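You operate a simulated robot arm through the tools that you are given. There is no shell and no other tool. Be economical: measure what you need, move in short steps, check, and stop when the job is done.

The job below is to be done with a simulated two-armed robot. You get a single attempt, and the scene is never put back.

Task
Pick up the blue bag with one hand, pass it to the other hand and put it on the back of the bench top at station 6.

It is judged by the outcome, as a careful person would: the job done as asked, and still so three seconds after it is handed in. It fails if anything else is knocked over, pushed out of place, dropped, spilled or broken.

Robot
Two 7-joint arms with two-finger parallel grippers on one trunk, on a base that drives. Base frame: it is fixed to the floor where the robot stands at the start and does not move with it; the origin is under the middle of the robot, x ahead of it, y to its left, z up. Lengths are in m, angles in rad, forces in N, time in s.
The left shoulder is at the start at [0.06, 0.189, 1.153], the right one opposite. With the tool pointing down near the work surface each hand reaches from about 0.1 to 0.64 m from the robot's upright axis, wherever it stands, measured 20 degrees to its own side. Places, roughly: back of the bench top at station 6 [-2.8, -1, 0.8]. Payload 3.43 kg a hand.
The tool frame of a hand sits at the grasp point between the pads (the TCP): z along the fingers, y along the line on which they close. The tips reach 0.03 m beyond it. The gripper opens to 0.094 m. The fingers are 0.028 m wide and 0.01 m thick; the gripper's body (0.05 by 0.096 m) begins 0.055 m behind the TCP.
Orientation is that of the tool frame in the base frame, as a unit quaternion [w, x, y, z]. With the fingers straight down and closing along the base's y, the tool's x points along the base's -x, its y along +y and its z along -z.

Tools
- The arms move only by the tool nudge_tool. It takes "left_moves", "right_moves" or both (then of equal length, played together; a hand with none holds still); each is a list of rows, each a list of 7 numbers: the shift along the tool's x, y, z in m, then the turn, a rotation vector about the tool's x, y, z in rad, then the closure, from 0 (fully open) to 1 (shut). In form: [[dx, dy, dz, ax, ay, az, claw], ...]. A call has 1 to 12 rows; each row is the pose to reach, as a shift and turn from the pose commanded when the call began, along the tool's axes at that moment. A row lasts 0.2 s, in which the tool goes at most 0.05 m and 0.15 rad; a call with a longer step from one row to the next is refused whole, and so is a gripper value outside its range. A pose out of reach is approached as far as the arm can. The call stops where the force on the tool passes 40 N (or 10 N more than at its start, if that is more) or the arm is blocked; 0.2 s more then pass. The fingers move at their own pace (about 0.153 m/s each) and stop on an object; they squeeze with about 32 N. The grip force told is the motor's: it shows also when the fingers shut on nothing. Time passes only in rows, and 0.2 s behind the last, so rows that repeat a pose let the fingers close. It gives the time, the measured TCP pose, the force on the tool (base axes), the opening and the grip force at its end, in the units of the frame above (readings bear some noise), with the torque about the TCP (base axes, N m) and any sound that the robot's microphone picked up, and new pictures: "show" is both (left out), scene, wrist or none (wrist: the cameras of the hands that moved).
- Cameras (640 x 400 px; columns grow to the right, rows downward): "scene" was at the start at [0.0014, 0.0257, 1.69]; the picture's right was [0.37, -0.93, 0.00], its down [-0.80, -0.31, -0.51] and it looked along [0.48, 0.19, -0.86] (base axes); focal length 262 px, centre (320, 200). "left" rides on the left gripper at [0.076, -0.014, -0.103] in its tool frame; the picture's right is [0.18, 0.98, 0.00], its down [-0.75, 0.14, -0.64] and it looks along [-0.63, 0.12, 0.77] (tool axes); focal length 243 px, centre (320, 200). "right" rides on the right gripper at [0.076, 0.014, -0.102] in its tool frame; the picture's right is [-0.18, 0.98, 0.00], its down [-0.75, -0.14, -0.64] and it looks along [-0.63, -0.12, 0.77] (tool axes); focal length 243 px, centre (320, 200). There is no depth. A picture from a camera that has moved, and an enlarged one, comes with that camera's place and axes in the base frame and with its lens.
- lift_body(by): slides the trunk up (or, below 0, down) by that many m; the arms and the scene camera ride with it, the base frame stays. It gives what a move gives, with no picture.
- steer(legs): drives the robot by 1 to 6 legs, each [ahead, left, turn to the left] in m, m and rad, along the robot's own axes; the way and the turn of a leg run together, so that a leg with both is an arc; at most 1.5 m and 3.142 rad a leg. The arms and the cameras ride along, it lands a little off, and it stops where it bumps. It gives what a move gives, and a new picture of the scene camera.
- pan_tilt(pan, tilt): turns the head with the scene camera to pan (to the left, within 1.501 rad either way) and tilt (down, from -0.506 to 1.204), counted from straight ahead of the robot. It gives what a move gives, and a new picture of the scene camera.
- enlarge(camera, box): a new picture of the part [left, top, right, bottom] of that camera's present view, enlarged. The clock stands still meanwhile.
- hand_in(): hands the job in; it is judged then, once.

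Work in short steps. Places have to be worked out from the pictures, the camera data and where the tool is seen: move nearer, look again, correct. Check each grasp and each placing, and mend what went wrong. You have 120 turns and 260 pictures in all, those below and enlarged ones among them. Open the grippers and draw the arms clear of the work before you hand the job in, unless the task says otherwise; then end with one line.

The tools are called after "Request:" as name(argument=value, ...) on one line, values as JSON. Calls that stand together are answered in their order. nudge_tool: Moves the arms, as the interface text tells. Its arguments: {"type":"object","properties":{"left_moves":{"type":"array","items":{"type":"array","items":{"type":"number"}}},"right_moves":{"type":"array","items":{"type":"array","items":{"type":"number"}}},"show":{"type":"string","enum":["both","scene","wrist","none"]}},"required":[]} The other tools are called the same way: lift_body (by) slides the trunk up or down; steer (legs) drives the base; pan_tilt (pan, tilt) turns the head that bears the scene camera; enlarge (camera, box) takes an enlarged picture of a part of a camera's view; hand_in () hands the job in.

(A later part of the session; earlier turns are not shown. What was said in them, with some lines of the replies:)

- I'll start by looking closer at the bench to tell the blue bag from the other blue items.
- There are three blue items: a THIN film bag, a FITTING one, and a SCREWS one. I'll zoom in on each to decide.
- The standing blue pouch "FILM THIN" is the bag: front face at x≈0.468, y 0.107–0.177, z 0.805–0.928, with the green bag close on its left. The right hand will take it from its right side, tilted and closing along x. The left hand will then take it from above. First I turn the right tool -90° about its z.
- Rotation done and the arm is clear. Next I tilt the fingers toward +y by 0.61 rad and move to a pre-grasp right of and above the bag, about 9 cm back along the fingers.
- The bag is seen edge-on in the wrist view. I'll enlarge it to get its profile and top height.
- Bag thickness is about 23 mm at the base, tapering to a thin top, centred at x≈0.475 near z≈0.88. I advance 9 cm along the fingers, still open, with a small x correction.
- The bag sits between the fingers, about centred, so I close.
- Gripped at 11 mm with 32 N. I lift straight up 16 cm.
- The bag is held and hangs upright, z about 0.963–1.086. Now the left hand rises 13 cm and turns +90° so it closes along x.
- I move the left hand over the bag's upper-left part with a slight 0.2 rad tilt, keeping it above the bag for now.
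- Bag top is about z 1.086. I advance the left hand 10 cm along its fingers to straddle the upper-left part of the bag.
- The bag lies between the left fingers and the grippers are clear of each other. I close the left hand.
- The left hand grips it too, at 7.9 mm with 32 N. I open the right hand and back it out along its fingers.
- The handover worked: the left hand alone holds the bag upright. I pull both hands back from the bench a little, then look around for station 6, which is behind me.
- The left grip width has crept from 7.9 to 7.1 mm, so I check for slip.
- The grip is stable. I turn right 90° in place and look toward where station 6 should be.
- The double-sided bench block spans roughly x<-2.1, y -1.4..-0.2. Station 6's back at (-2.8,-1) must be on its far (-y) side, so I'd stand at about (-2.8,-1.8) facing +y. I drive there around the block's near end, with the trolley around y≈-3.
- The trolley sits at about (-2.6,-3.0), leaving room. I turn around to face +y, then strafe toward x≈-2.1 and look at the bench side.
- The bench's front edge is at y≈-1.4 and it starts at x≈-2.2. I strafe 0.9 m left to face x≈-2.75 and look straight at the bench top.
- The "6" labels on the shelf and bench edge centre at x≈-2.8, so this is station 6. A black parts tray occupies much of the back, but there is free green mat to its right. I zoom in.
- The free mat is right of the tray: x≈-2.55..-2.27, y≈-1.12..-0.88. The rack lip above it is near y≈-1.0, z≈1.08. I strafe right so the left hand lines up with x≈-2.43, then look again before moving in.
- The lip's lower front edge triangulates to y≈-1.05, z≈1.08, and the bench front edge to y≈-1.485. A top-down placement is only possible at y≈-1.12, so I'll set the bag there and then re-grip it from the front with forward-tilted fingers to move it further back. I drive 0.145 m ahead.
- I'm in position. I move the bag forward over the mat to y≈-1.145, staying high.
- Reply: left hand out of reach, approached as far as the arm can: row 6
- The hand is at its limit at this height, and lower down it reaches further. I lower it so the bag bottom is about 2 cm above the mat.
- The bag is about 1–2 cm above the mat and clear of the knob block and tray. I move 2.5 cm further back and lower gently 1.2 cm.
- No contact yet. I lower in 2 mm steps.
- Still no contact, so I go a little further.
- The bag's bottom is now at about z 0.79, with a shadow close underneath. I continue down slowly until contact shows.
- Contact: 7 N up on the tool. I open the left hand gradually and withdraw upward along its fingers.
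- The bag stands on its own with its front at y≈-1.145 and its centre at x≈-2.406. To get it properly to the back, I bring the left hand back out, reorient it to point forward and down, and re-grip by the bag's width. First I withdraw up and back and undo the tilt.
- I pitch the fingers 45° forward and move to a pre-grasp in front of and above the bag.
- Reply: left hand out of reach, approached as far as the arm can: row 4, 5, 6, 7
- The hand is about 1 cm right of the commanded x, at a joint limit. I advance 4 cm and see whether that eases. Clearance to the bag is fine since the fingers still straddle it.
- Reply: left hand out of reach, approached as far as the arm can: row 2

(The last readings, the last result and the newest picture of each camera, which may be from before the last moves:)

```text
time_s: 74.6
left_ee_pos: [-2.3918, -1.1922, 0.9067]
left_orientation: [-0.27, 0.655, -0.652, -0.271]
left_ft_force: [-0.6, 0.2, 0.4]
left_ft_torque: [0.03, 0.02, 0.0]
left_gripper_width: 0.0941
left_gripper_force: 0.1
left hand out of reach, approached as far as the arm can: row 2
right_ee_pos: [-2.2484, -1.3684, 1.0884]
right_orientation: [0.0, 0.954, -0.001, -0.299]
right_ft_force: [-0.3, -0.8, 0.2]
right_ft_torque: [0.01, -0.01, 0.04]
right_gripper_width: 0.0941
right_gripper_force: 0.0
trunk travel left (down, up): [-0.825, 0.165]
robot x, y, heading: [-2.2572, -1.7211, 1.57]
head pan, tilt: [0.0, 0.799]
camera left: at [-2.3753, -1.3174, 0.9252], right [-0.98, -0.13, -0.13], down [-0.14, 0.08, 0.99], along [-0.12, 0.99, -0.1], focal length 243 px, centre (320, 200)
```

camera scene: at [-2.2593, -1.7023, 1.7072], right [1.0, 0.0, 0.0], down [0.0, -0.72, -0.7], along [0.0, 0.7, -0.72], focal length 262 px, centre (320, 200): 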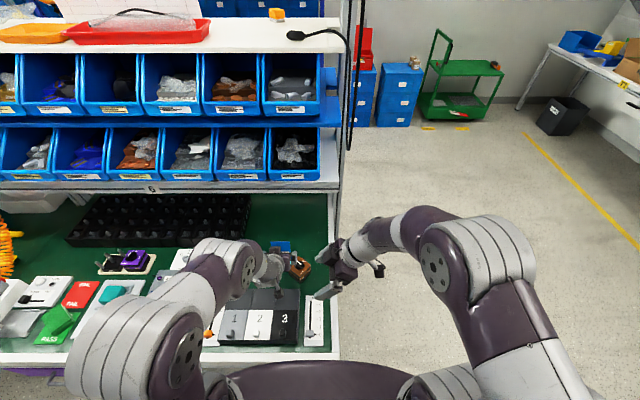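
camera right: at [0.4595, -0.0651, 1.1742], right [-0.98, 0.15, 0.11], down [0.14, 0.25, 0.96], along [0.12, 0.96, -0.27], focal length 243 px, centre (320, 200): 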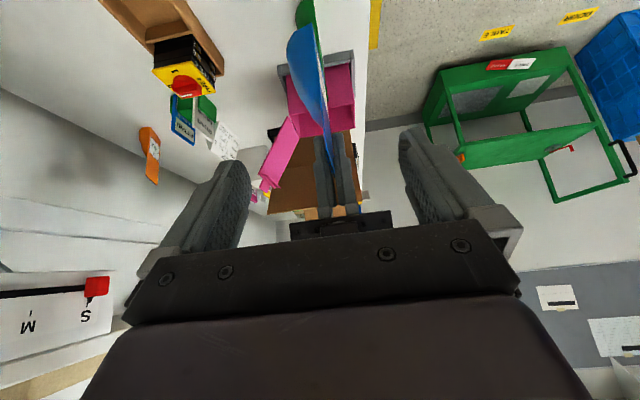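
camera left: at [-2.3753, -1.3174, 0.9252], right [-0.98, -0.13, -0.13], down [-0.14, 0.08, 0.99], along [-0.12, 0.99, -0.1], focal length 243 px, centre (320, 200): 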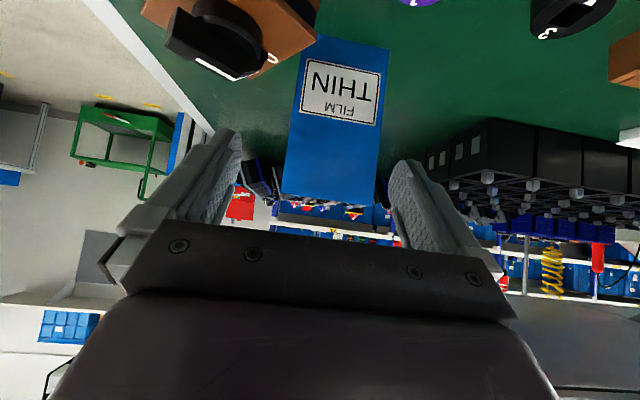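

The drift grows, so the pitched pose is near a joint limit with the shoulder this high. I back off and raise the hand 15 cm, then lower the trunk 15 cm to ease the wrist.

Request:
nudge_tool(left_moves=[[0, 0, -0.04, 0, 0, 0, 0], [-0.02, 0, -0.065, 0, 0, 0, 0], [-0.05, 0, -0.095, 0, 0, 0, 0], [-0.08, 0, -0.125, 0, 0, 0, 0], [-0.106, 0, -0.146, 0, 0, 0, 0]], show="none")

Request:
lift_body(by=-0.15)

Request:
nudge_tool(left_moves=[[0, 0, 0, 0, 0, 0, 0]])

```text
time_s: 75.8
left_ee_pos: [-2.3918, -1.2221, 1.0862]
left_orientation: [0.27, -0.653, 0.654, 0.27]
left_ft_force: [1.0, 0.9, -0.2]
left_ft_torque: [-0.01, 0.02, 0.0]
left_gripper_width: 0.094
left_gripper_force: 0.0
right_ee_pos: [-2.2479, -1.3676, 1.089]
right_orientation: [0.0, 0.954, -0.001, -0.299]
right_ft_force: [-0.2, -0.7, -0.1]
right_ft_torque: [-0.01, -0.01, -0.02]
right_gripper_width: 0.0939
right_gripper_force: 0.0
trunk travel left (down, up): [-0.825, 0.165]
robot x, y, heading: [-2.256, -1.7279, 1.57]
head pan, tilt: [0.0, 0.799]
```

```text
time_s: 77.5
left_ee_pos: [-2.3924, -1.2205, 0.9355]
left_orientation: [0.271, -0.653, 0.654, 0.27]
left_ft_force: [0.5, 0.6, 0.7]
left_ft_torque: [0.01, -0.01, 0.02]
left_gripper_width: 0.094
left_gripper_force: 0.1
right_ee_pos: [-2.2467, -1.3704, 0.9382]
right_orientation: [0.0, 0.954, 0.0, -0.299]
right_ft_force: [0.1, 0.0, 0.4]
right_ft_torque: [0.0, -0.01, 0.01]
right_gripper_width: 0.0942
right_gripper_force: 0.0
trunk travel left (down, up): [-0.675, 0.315]
robot x, y, heading: [-2.2568, -1.7283, 1.57]
head pan, tilt: [0.0, 0.799]
```

```text
time_s: 77.9
left_ee_pos: [-2.3916, -1.2205, 0.9362]
left_orientation: [0.271, -0.653, 0.654, 0.271]
left_ft_force: [-0.3, 0.6, 0.5]
left_ft_torque: [0.03, 0.04, 0.01]
left_gripper_width: 0.0937
left_gripper_force: 0.0
right_ee_pos: [-2.2481, -1.3693, 0.9384]
right_orientation: [0.0, 0.954, 0.0, -0.3]
right_ft_force: [0.7, 0.2, -0.8]
right_ft_torque: [-0.01, -0.01, -0.04]
right_gripper_width: 0.0942
right_gripper_force: 0.0
trunk travel left (down, up): [-0.675, 0.315]
robot x, y, heading: [-2.2587, -1.7276, 1.566]
head pan, tilt: [0.0, 0.799]
camera scene: at [-2.2596, -1.703, 1.5572], right [1.0, 0.0, 0.0], down [0.0, -0.72, -0.7], along [0.0, 0.7, -0.72], focal length 262 px, centre (320, 200)
camera left: at [-2.3764, -1.3469, 0.9536], right [-0.98, -0.13, -0.13], down [-0.14, 0.08, 0.99], along [-0.12, 0.99, -0.1], focal length 243 px, centre (320, 200)
```

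scene: 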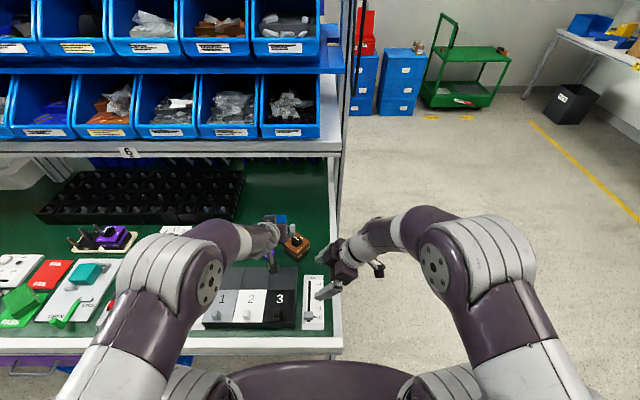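
left: 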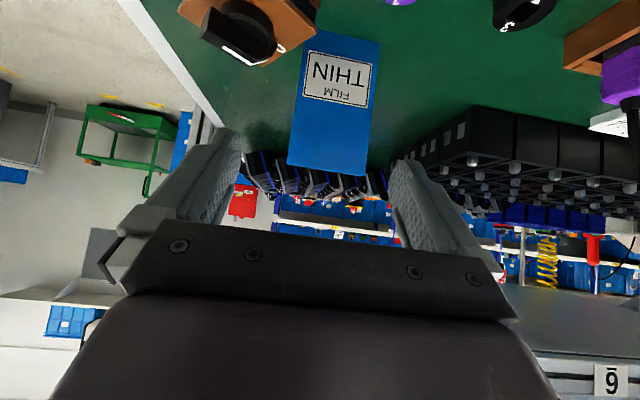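

Next I correct x by -14 mm toward the bag's centre (tool +y).

Request:
nudge_tool(left_moves=[[0, 0.007, 0, 0, 0, 0, 0], [0, 0.014, 0, 0, 0, 0, 0]], show="wrist")

```text
time_s: 78.5
left_ee_pos: [-2.4054, -1.2209, 0.9361]
left_orientation: [0.271, -0.652, 0.654, 0.271]
left_ft_force: [-0.1, 0.3, -0.6]
left_ft_torque: [-0.02, 0.01, 0.0]
left_gripper_width: 0.0942
left_gripper_force: 0.0
right_ee_pos: [-2.2467, -1.3694, 0.9374]
right_orientation: [0.0, 0.954, 0.0, -0.3]
right_ft_force: [0.4, 0.4, -0.3]
right_ft_torque: [-0.01, -0.02, 0.05]
right_gripper_width: 0.0939
right_gripper_force: 0.0
trunk travel left (down, up): [-0.675, 0.315]
robot x, y, heading: [-2.2556, -1.7258, 1.569]
head pan, tilt: [0.0, 0.799]
camera left: at [-2.3903, -1.3468, 0.9537], right [-0.98, -0.13, -0.13], down [-0.14, 0.08, 0.99], along [-0.12, 0.99, -0.1], focal length 243 px, centre (320, 200)
```

left: 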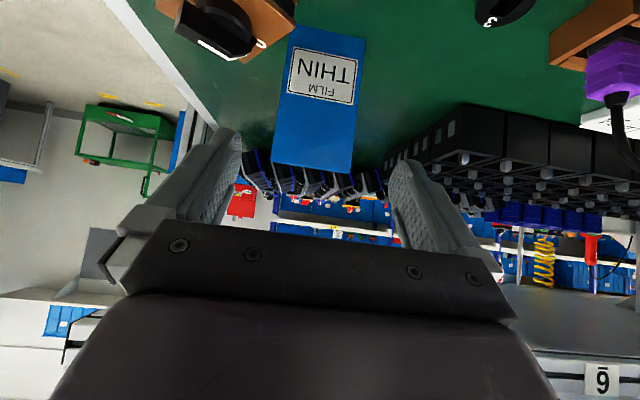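

It is reachable now, and the bag lies on the gripper's mid-plane (col 320). I advance 10.4 cm along the fingers to straddle the bag.

Request:
nudge_tool(left_moves=[[0, 0, 0.03, 0, 0, 0, 0], [0, 0, 0.06, 0, 0, 0, 0], [0, 0, 0.085, 0, 0, 0, 0], [0, 0, 0.104, 0, 0, 0, 0]])

Request:
enlarge(camera="right", box=[0, 0, 320, 200])

```text
time_s: 79.5
left_ee_pos: [-2.4046, -1.1469, 0.8621]
left_orientation: [0.27, -0.653, 0.654, 0.27]
left_ft_force: [0.8, 0.1, 0.2]
left_ft_torque: [-0.01, -0.01, 0.01]
left_gripper_width: 0.094
left_gripper_force: 0.0
right_ee_pos: [-2.2477, -1.3682, 0.9391]
right_orientation: [0.0, 0.954, 0.0, -0.3]
right_ft_force: [-0.6, -0.7, 0.8]
right_ft_torque: [-0.01, 0.0, -0.02]
right_gripper_width: 0.0941
right_gripper_force: 0.0
trunk travel left (down, up): [-0.675, 0.315]
robot x, y, heading: [-2.258, -1.7232, 1.572]
head pan, tilt: [0.0, 0.799]
camera scene: at [-2.2597, -1.7022, 1.5572], right [1.0, 0.0, 0.0], down [0.0, -0.72, -0.7], along [0.0, 0.7, -0.72], focal length 262 px, centre (320, 200)
camera left: at [-2.3897, -1.2727, 0.8794], right [-0.98, -0.13, -0.13], down [-0.14, 0.08, 0.99], along [-0.12, 0.99, -0.1], focal length 243 px, centre (320, 200)
```

scene: 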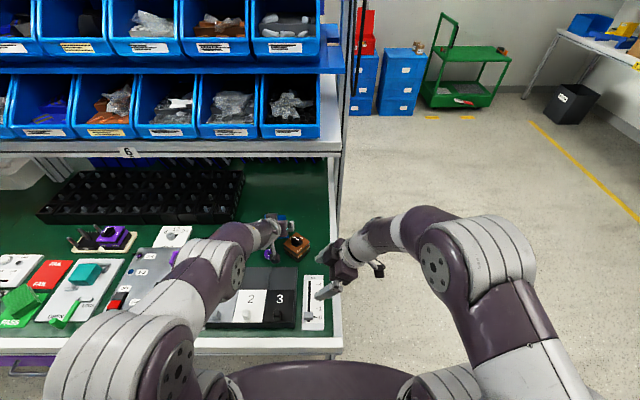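
left: 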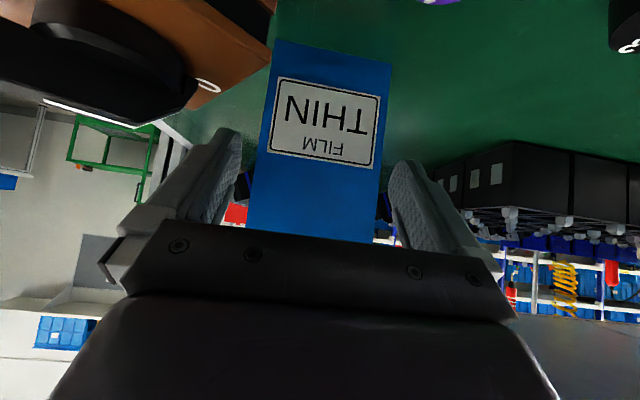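

```text
2.00 times, centred on (160, 100) of right
camera zoom: at [-2.1274, -1.3831, 0.9781], right [-0.15, -0.98, 0.11], down [-0.25, 0.14, 0.96], along [-0.96, 0.12, -0.27], focal length 485 px, centre (640, 400)
```

zoom: 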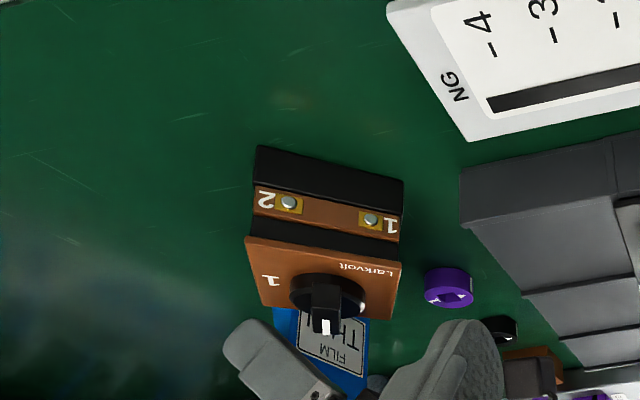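

The bag is centred to within about 3 mm with clearance on both sides and no contact force. I close.

Request:
nudge_tool(left_moves=[[0, 0.002, 0, 0, 0, 0, 0.1], [0, 0.002, 0, 0, 0, 0, 0.2], [0, 0.002, 0, 0, 0, 0, 0.4], [0, 0.002, 0, 0, 0, 0, 1], [0, 0.002, 0, 0, 0, 0, 1]], show="wrist")

```text
time_s: 80.7
left_ee_pos: [-2.4062, -1.148, 0.8635]
left_orientation: [0.271, -0.652, 0.654, 0.27]
left_ft_force: [-0.4, -0.1, 0.4]
left_ft_torque: [-0.02, 0.02, 0.0]
left_gripper_width: 0.0732
left_gripper_force: 31.9
right_ee_pos: [-2.2467, -1.3698, 0.9383]
right_orientation: [0.0, 0.954, 0.0, -0.3]
right_ft_force: [0.4, 0.9, 0.1]
right_ft_torque: [-0.01, 0.0, -0.03]
right_gripper_width: 0.0938
right_gripper_force: 0.1
trunk travel left (down, up): [-0.675, 0.315]
robot x, y, heading: [-2.2585, -1.728, 1.571]
head pan, tilt: [0.0, 0.799]
camera left: at [-2.3915, -1.2735, 0.8798], right [-0.98, -0.13, -0.13], down [-0.14, 0.08, 0.99], along [-0.12, 0.99, -0.1], focal length 243 px, centre (320, 200)
```

left: 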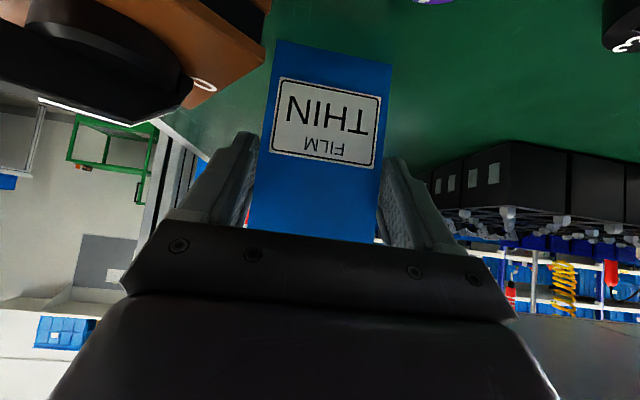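

Gripped across its 73 mm width. I lift 1.2 cm and carry it toward the back in small steps.

Request:
nudge_tool(left_moves=[[-0.0085, 0, -0.0085, 0, 0, 0, 1], [-0.0297, 0, 0.0127, 0, 0, 0, 1], [-0.051, 0, 0.034, 0, 0, 0, 1], [-0.072, 0, 0.055, 0, 0, 0, 1]])

Request:
enlarge(camera="scene", box=[200, 130, 350, 270])

```text
time_s: 81.7
left_ee_pos: [-2.4084, -1.0564, 0.8724]
left_orientation: [0.271, -0.653, 0.654, 0.27]
left_ft_force: [0.1, -0.6, -1.1]
left_ft_torque: [-0.01, 0.03, -0.02]
left_gripper_width: 0.0734
left_gripper_force: 31.7
right_ee_pos: [-2.248, -1.3683, 0.9379]
right_orientation: [0.001, 0.954, 0.0, -0.3]
right_ft_force: [0.6, 0.9, 0.1]
right_ft_torque: [0.01, 0.03, -0.01]
right_gripper_width: 0.0938
right_gripper_force: 0.1
trunk travel left (down, up): [-0.675, 0.315]
robot x, y, heading: [-2.2599, -1.7237, 1.569]
head pan, tilt: [0.0, 0.799]
camera scene: at [-2.2597, -1.7013, 1.5572], right [1.0, 0.0, 0.0], down [0.0, -0.72, -0.7], along [0.0, 0.7, -0.72], focal length 262 px, centre (320, 200)
camera left: at [-2.3925, -1.182, 0.8915], right [-0.98, -0.13, -0.13], down [-0.14, 0.08, 0.99], along [-0.12, 0.99, -0.1], focal length 243 px, centre (320, 200)
```

scene: 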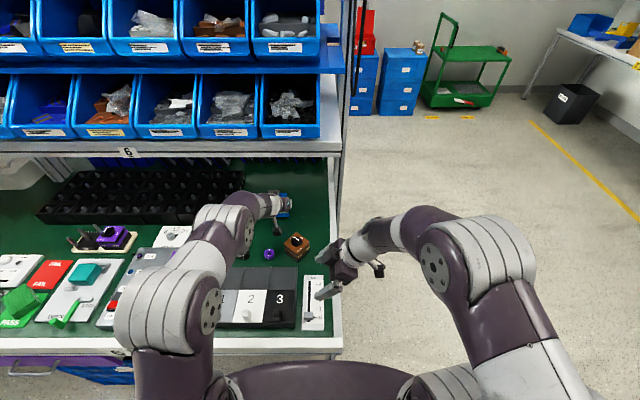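
left: 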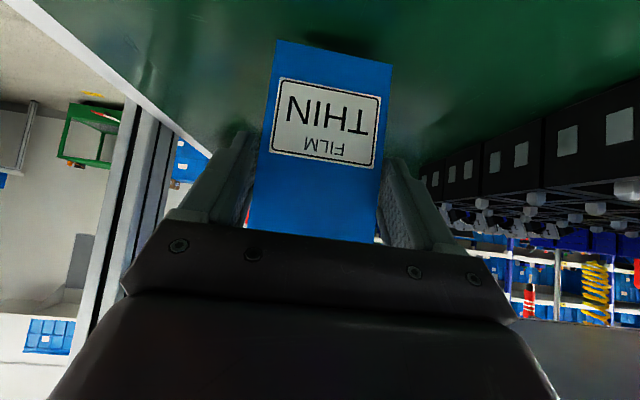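

```text
2.86 times, centred on (275, 200) of scene
camera zoom: at [-2.2597, -1.7013, 1.5572], right [1.0, 0.0, 0.0], down [0.0, -0.72, -0.7], along [0.0, 0.7, -0.72], focal length 750 px, centre (449, 200)
```

zoom: 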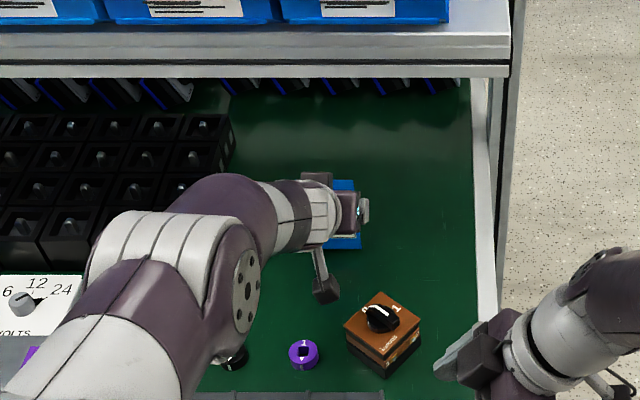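

Clear so far. Another 5.5 cm back puts the bag at y≈-1.0, with the wrist still in front of and below the lip.

Request:
nudge_tool(left_moves=[[-0.0195, 0, 0.0195, 0, 0, 0, 1], [-0.039, 0, 0.039, 0, 0, 0, 1]])

Request:
enlarge(camera="right", box=[0, 0, 320, 200])

```text
time_s: 82.3
left_ee_pos: [-2.4073, -1.0022, 0.8739]
left_orientation: [0.27, -0.654, 0.654, 0.27]
left_ft_force: [-0.9, 0.5, 0.5]
left_ft_torque: [-0.04, 0.0, -0.03]
left_gripper_width: 0.0733
left_gripper_force: 31.9
right_ee_pos: [-2.2487, -1.3679, 0.9397]
right_orientation: [0.0, 0.954, 0.0, -0.299]
right_ft_force: [0.0, 0.6, 0.3]
right_ft_torque: [0.0, 0.02, 0.01]
right_gripper_width: 0.0939
right_gripper_force: 0.1
trunk travel left (down, up): [-0.675, 0.315]
robot x, y, heading: [-2.2596, -1.7216, 1.567]
head pan, tilt: [0.0, 0.799]
camera scene: at [-2.2598, -1.7017, 1.5572], right [1.0, 0.0, 0.0], down [0.0, -0.72, -0.7], along [0.0, 0.7, -0.72], focal length 262 px, centre (320, 200)
camera left: at [-2.3917, -1.1284, 0.8911], right [-0.98, -0.13, -0.13], down [-0.14, 0.08, 0.99], along [-0.12, 0.99, -0.1], focal length 243 px, centre (320, 200)
```

scene: 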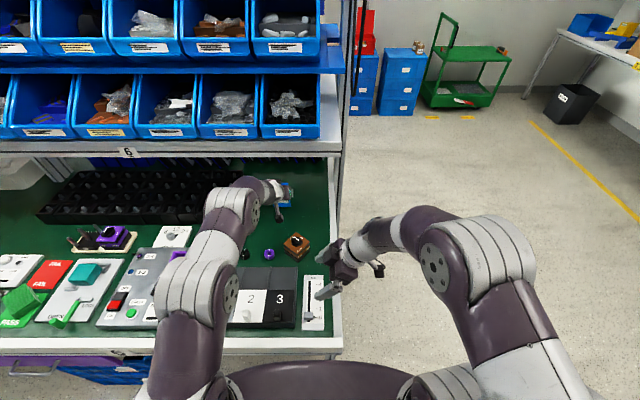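
left: 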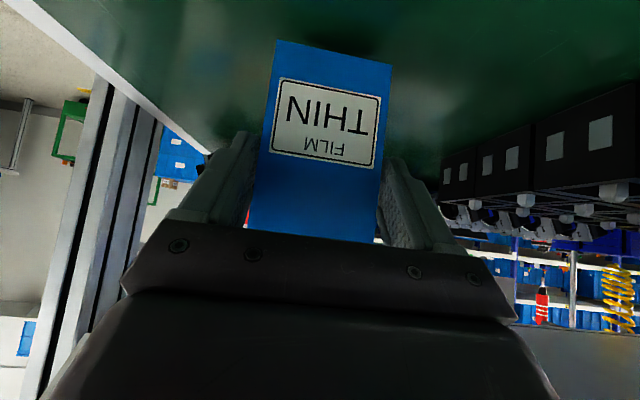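

```text
2.00 times, centred on (160, 100) of right
camera zoom: at [-2.1275, -1.3828, 0.978], right [-0.15, -0.98, 0.11], down [-0.25, 0.14, 0.96], along [-0.96, 0.12, -0.27], focal length 485 px, centre (640, 400)
```

zoom: 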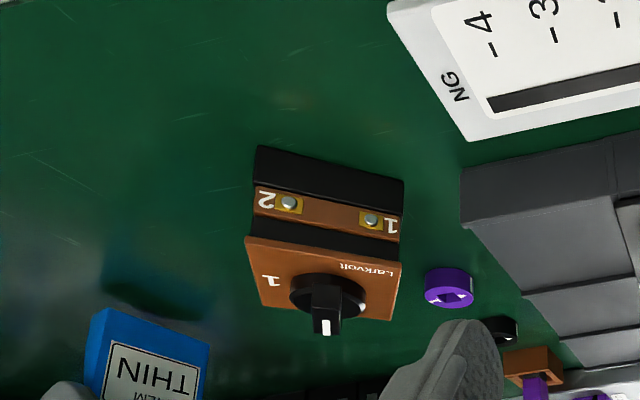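

At y≈-1.0 now. I lower about 1.2 cm in small steps until contact.

Request:
nudge_tool(left_moves=[[0.0028, 0, 0.0028, 0, 0, 0, 1], [0.0057, 0, 0.0057, 0, 0, 0, 1], [0.0075, 0, 0.0075, 0, 0, 0, 1], [0.0085, 0, 0.0085, 0, 0, 0, 1]], show="wrist")

```text
time_s: 83.3
left_ee_pos: [-2.4084, -1.0033, 0.8626]
left_orientation: [0.271, -0.653, 0.654, 0.27]
left_ft_force: [-0.5, 0.8, -0.5]
left_ft_torque: [0.05, -0.01, 0.03]
left_gripper_width: 0.0733
left_gripper_force: 32.6
right_ee_pos: [-2.2473, -1.3698, 0.9369]
right_orientation: [0.0, 0.954, 0.0, -0.3]
right_ft_force: [0.0, 0.4, 0.1]
right_ft_torque: [0.06, 0.0, -0.01]
right_gripper_width: 0.094
right_gripper_force: 0.0
trunk travel left (down, up): [-0.675, 0.315]
robot x, y, heading: [-2.2561, -1.7277, 1.569]
head pan, tilt: [0.0, 0.799]
camera left: at [-2.3918, -1.1285, 0.8799], right [-0.98, -0.13, -0.13], down [-0.14, 0.08, 0.99], along [-0.12, 0.99, -0.1], focal length 243 px, centre (320, 200)
```

left: 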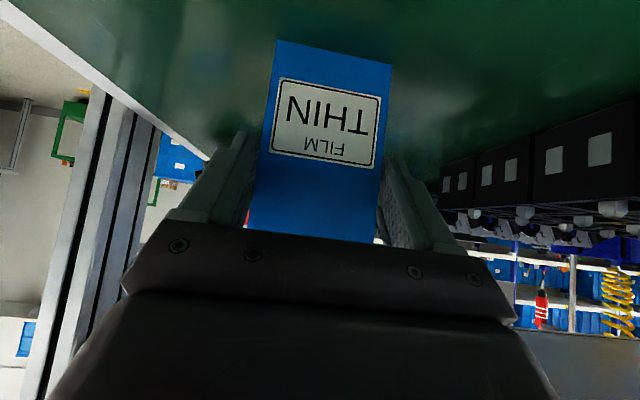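

The height is about the same as at the grasp and there is no contact force yet. A couple of millimetres more.

Request:
nudge_tool(left_moves=[[0.0007, 0, 0.0007, 0, 0, 0, 1], [0.0014, 0, 0.0014, 0, 0, 0, 1], [0.0021, 0, 0.0021, 0, 0, 0, 1]], show="none")

```text
time_s: 84.1
left_ee_pos: [-2.4068, -1.0028, 0.8609]
left_orientation: [0.272, -0.652, 0.654, 0.271]
left_ft_force: [-0.3, 0.1, 8.9]
left_ft_torque: [0.06, 0.24, 0.02]
left_gripper_width: 0.0733
left_gripper_force: 31.6
right_ee_pos: [-2.2477, -1.3701, 0.9396]
right_orientation: [-0.001, 0.954, 0.0, -0.3]
right_ft_force: [0.3, -1.0, -0.4]
right_ft_torque: [-0.01, 0.01, 0.04]
right_gripper_width: 0.0937
right_gripper_force: 0.1
trunk travel left (down, up): [-0.675, 0.315]
robot x, y, heading: [-2.2612, -1.7243, 1.568]
head pan, tilt: [0.0, 0.799]
```

Contact at 9 N. I open the fingers fully and then back out along them.

Request:
nudge_tool(left_moves=[[-0.0007, 0, -0.0007, 0, 0, 0, 1], [-0.0007, 0, -0.0007, 0, 0, 0, 0.12], [-0.0007, 0, -0.0007, 0, 0, 0, 0], [-0.0007, 0, -0.0007, 0, 0, 0, 0], [-0.0007, 0, -0.025, 0, 0, 0, 0], [-0.0007, 0, -0.06, 0, 0, 0, 0], [-0.0007, 0, -0.1, 0, 0, 0, 0]])

```text
time_s: 85.7
left_ee_pos: [-2.4067, -1.0751, 0.9306]
left_orientation: [0.271, -0.652, 0.654, 0.271]
left_ft_force: [-0.4, -0.2, -0.1]
left_ft_torque: [0.04, 0.03, 0.01]
left_gripper_width: 0.094
left_gripper_force: 0.0
right_ee_pos: [-2.2476, -1.3706, 0.9394]
right_orientation: [-0.001, 0.954, 0.0, -0.3]
right_ft_force: [0.0, -0.2, -0.4]
right_ft_torque: [-0.02, -0.01, 0.01]
right_gripper_width: 0.0942
right_gripper_force: 0.1
trunk travel left (down, up): [-0.675, 0.315]
robot x, y, heading: [-2.256, -1.7262, 1.568]
head pan, tilt: [0.0, 0.799]
camera scene: at [-2.2595, -1.7052, 1.5572], right [1.0, 0.0, 0.0], down [0.0, -0.72, -0.7], along [0.0, 0.7, -0.72], focal length 262 px, centre (320, 200)
camera left: at [-2.3918, -1.201, 0.9484], right [-0.98, -0.13, -0.13], down [-0.14, 0.08, 0.99], along [-0.12, 0.99, -0.1], focal length 243 px, centre (320, 200)
```

scene: 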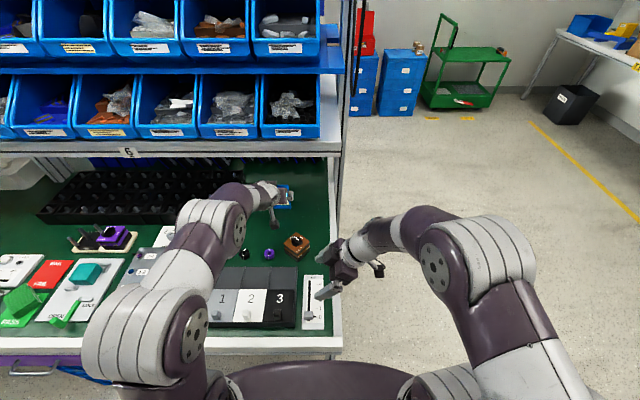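
left: 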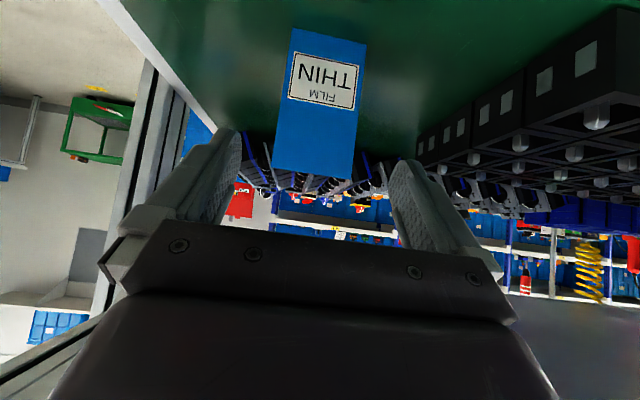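

The bag stands upright and free. I draw the left hand back toward the robot, then drive back a little.

Request:
nudge_tool(left_moves=[[0.025, 0, -0.035, 0, 0, 0, 0], [0.05, 0, -0.07, 0, 0, 0, 0], [0.075, 0, -0.105, 0, 0, 0, 0], [0.1, 0, -0.14, 0, 0, 0, 0], [0.115, 0, -0.17, 0, 0, 0, 0]], show="none")

Request:
steer(legs=[[-0.3, 0, 0]])

Request:
enlarge(camera="scene", box=[160, 100, 360, 280])

```text
time_s: 86.9
left_ee_pos: [-2.4073, -1.2753, 0.9712]
left_orientation: [-0.273, 0.653, -0.652, -0.272]
left_ft_force: [-0.5, -1.1, -0.9]
left_ft_torque: [0.03, 0.0, 0.02]
left_gripper_width: 0.0942
left_gripper_force: 0.1
left hand out of reach, approached as far as the arm can: row 3, 4
right_ee_pos: [-2.247, -1.3704, 0.9394]
right_orientation: [-0.001, 0.954, 0.0, -0.3]
right_ft_force: [-1.2, -0.3, -0.3]
right_ft_torque: [0.01, -0.01, -0.01]
right_gripper_width: 0.0939
right_gripper_force: 0.1
trunk travel left (down, up): [-0.675, 0.315]
robot x, y, heading: [-2.2557, -1.7213, 1.573]
head pan, tilt: [0.0, 0.799]
```

```text
time_s: 89.0
left_ee_pos: [-2.4076, -1.5725, 0.9686]
left_orientation: [0.271, -0.653, 0.653, 0.271]
left_ft_force: [0.4, 0.1, -0.2]
left_ft_torque: [0.02, -0.02, -0.01]
left_gripper_width: 0.0939
left_gripper_force: 0.1
right_ee_pos: [-2.2493, -1.6689, 0.9392]
right_orientation: [0.0, 0.954, 0.0, -0.3]
right_ft_force: [1.0, 0.5, -0.7]
right_ft_torque: [0.04, 0.04, -0.01]
right_gripper_width: 0.094
right_gripper_force: 0.0
trunk travel left (down, up): [-0.675, 0.315]
robot x, y, heading: [-2.2568, -2.0252, 1.568]
head pan, tilt: [0.0, 0.799]
camera scene: at [-2.2601, -2.0028, 1.5572], right [1.0, 0.0, 0.0], down [0.0, -0.72, -0.7], along [0.0, 0.7, -0.72], focal length 262 px, centre (320, 200)
```

scene: 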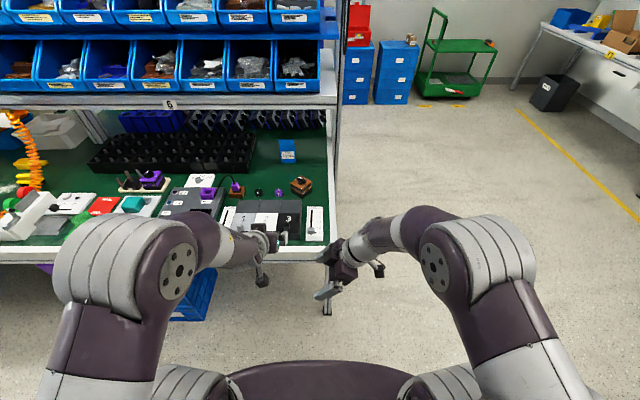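

```text
2.22 times, centred on (260, 190) of scene
camera zoom: at [-2.2601, -2.0028, 1.5572], right [1.0, 0.0, 0.0], down [0.0, -0.72, -0.7], along [0.0, 0.7, -0.72], focal length 583 px, centre (453, 222)
```

zoom: 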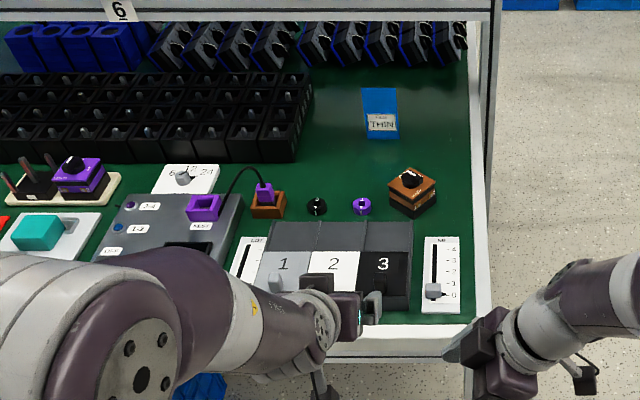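

The blue bag stands upright at the back of station 6's bench top. Nothing around it has moved, both grippers are open, and the arms are clear, so I hand in.

Request:
hand_in()

```text
The job is handed in.
```

The blue bag (labelled "FILM THIN") is standing upright at the back of the bench top at station 6, to the right of the black parts tray. I picked it up with the right hand, passed it to the left, and the left placed it. The left hand set it down once partway and re-gripped it to reach further back under the rack.
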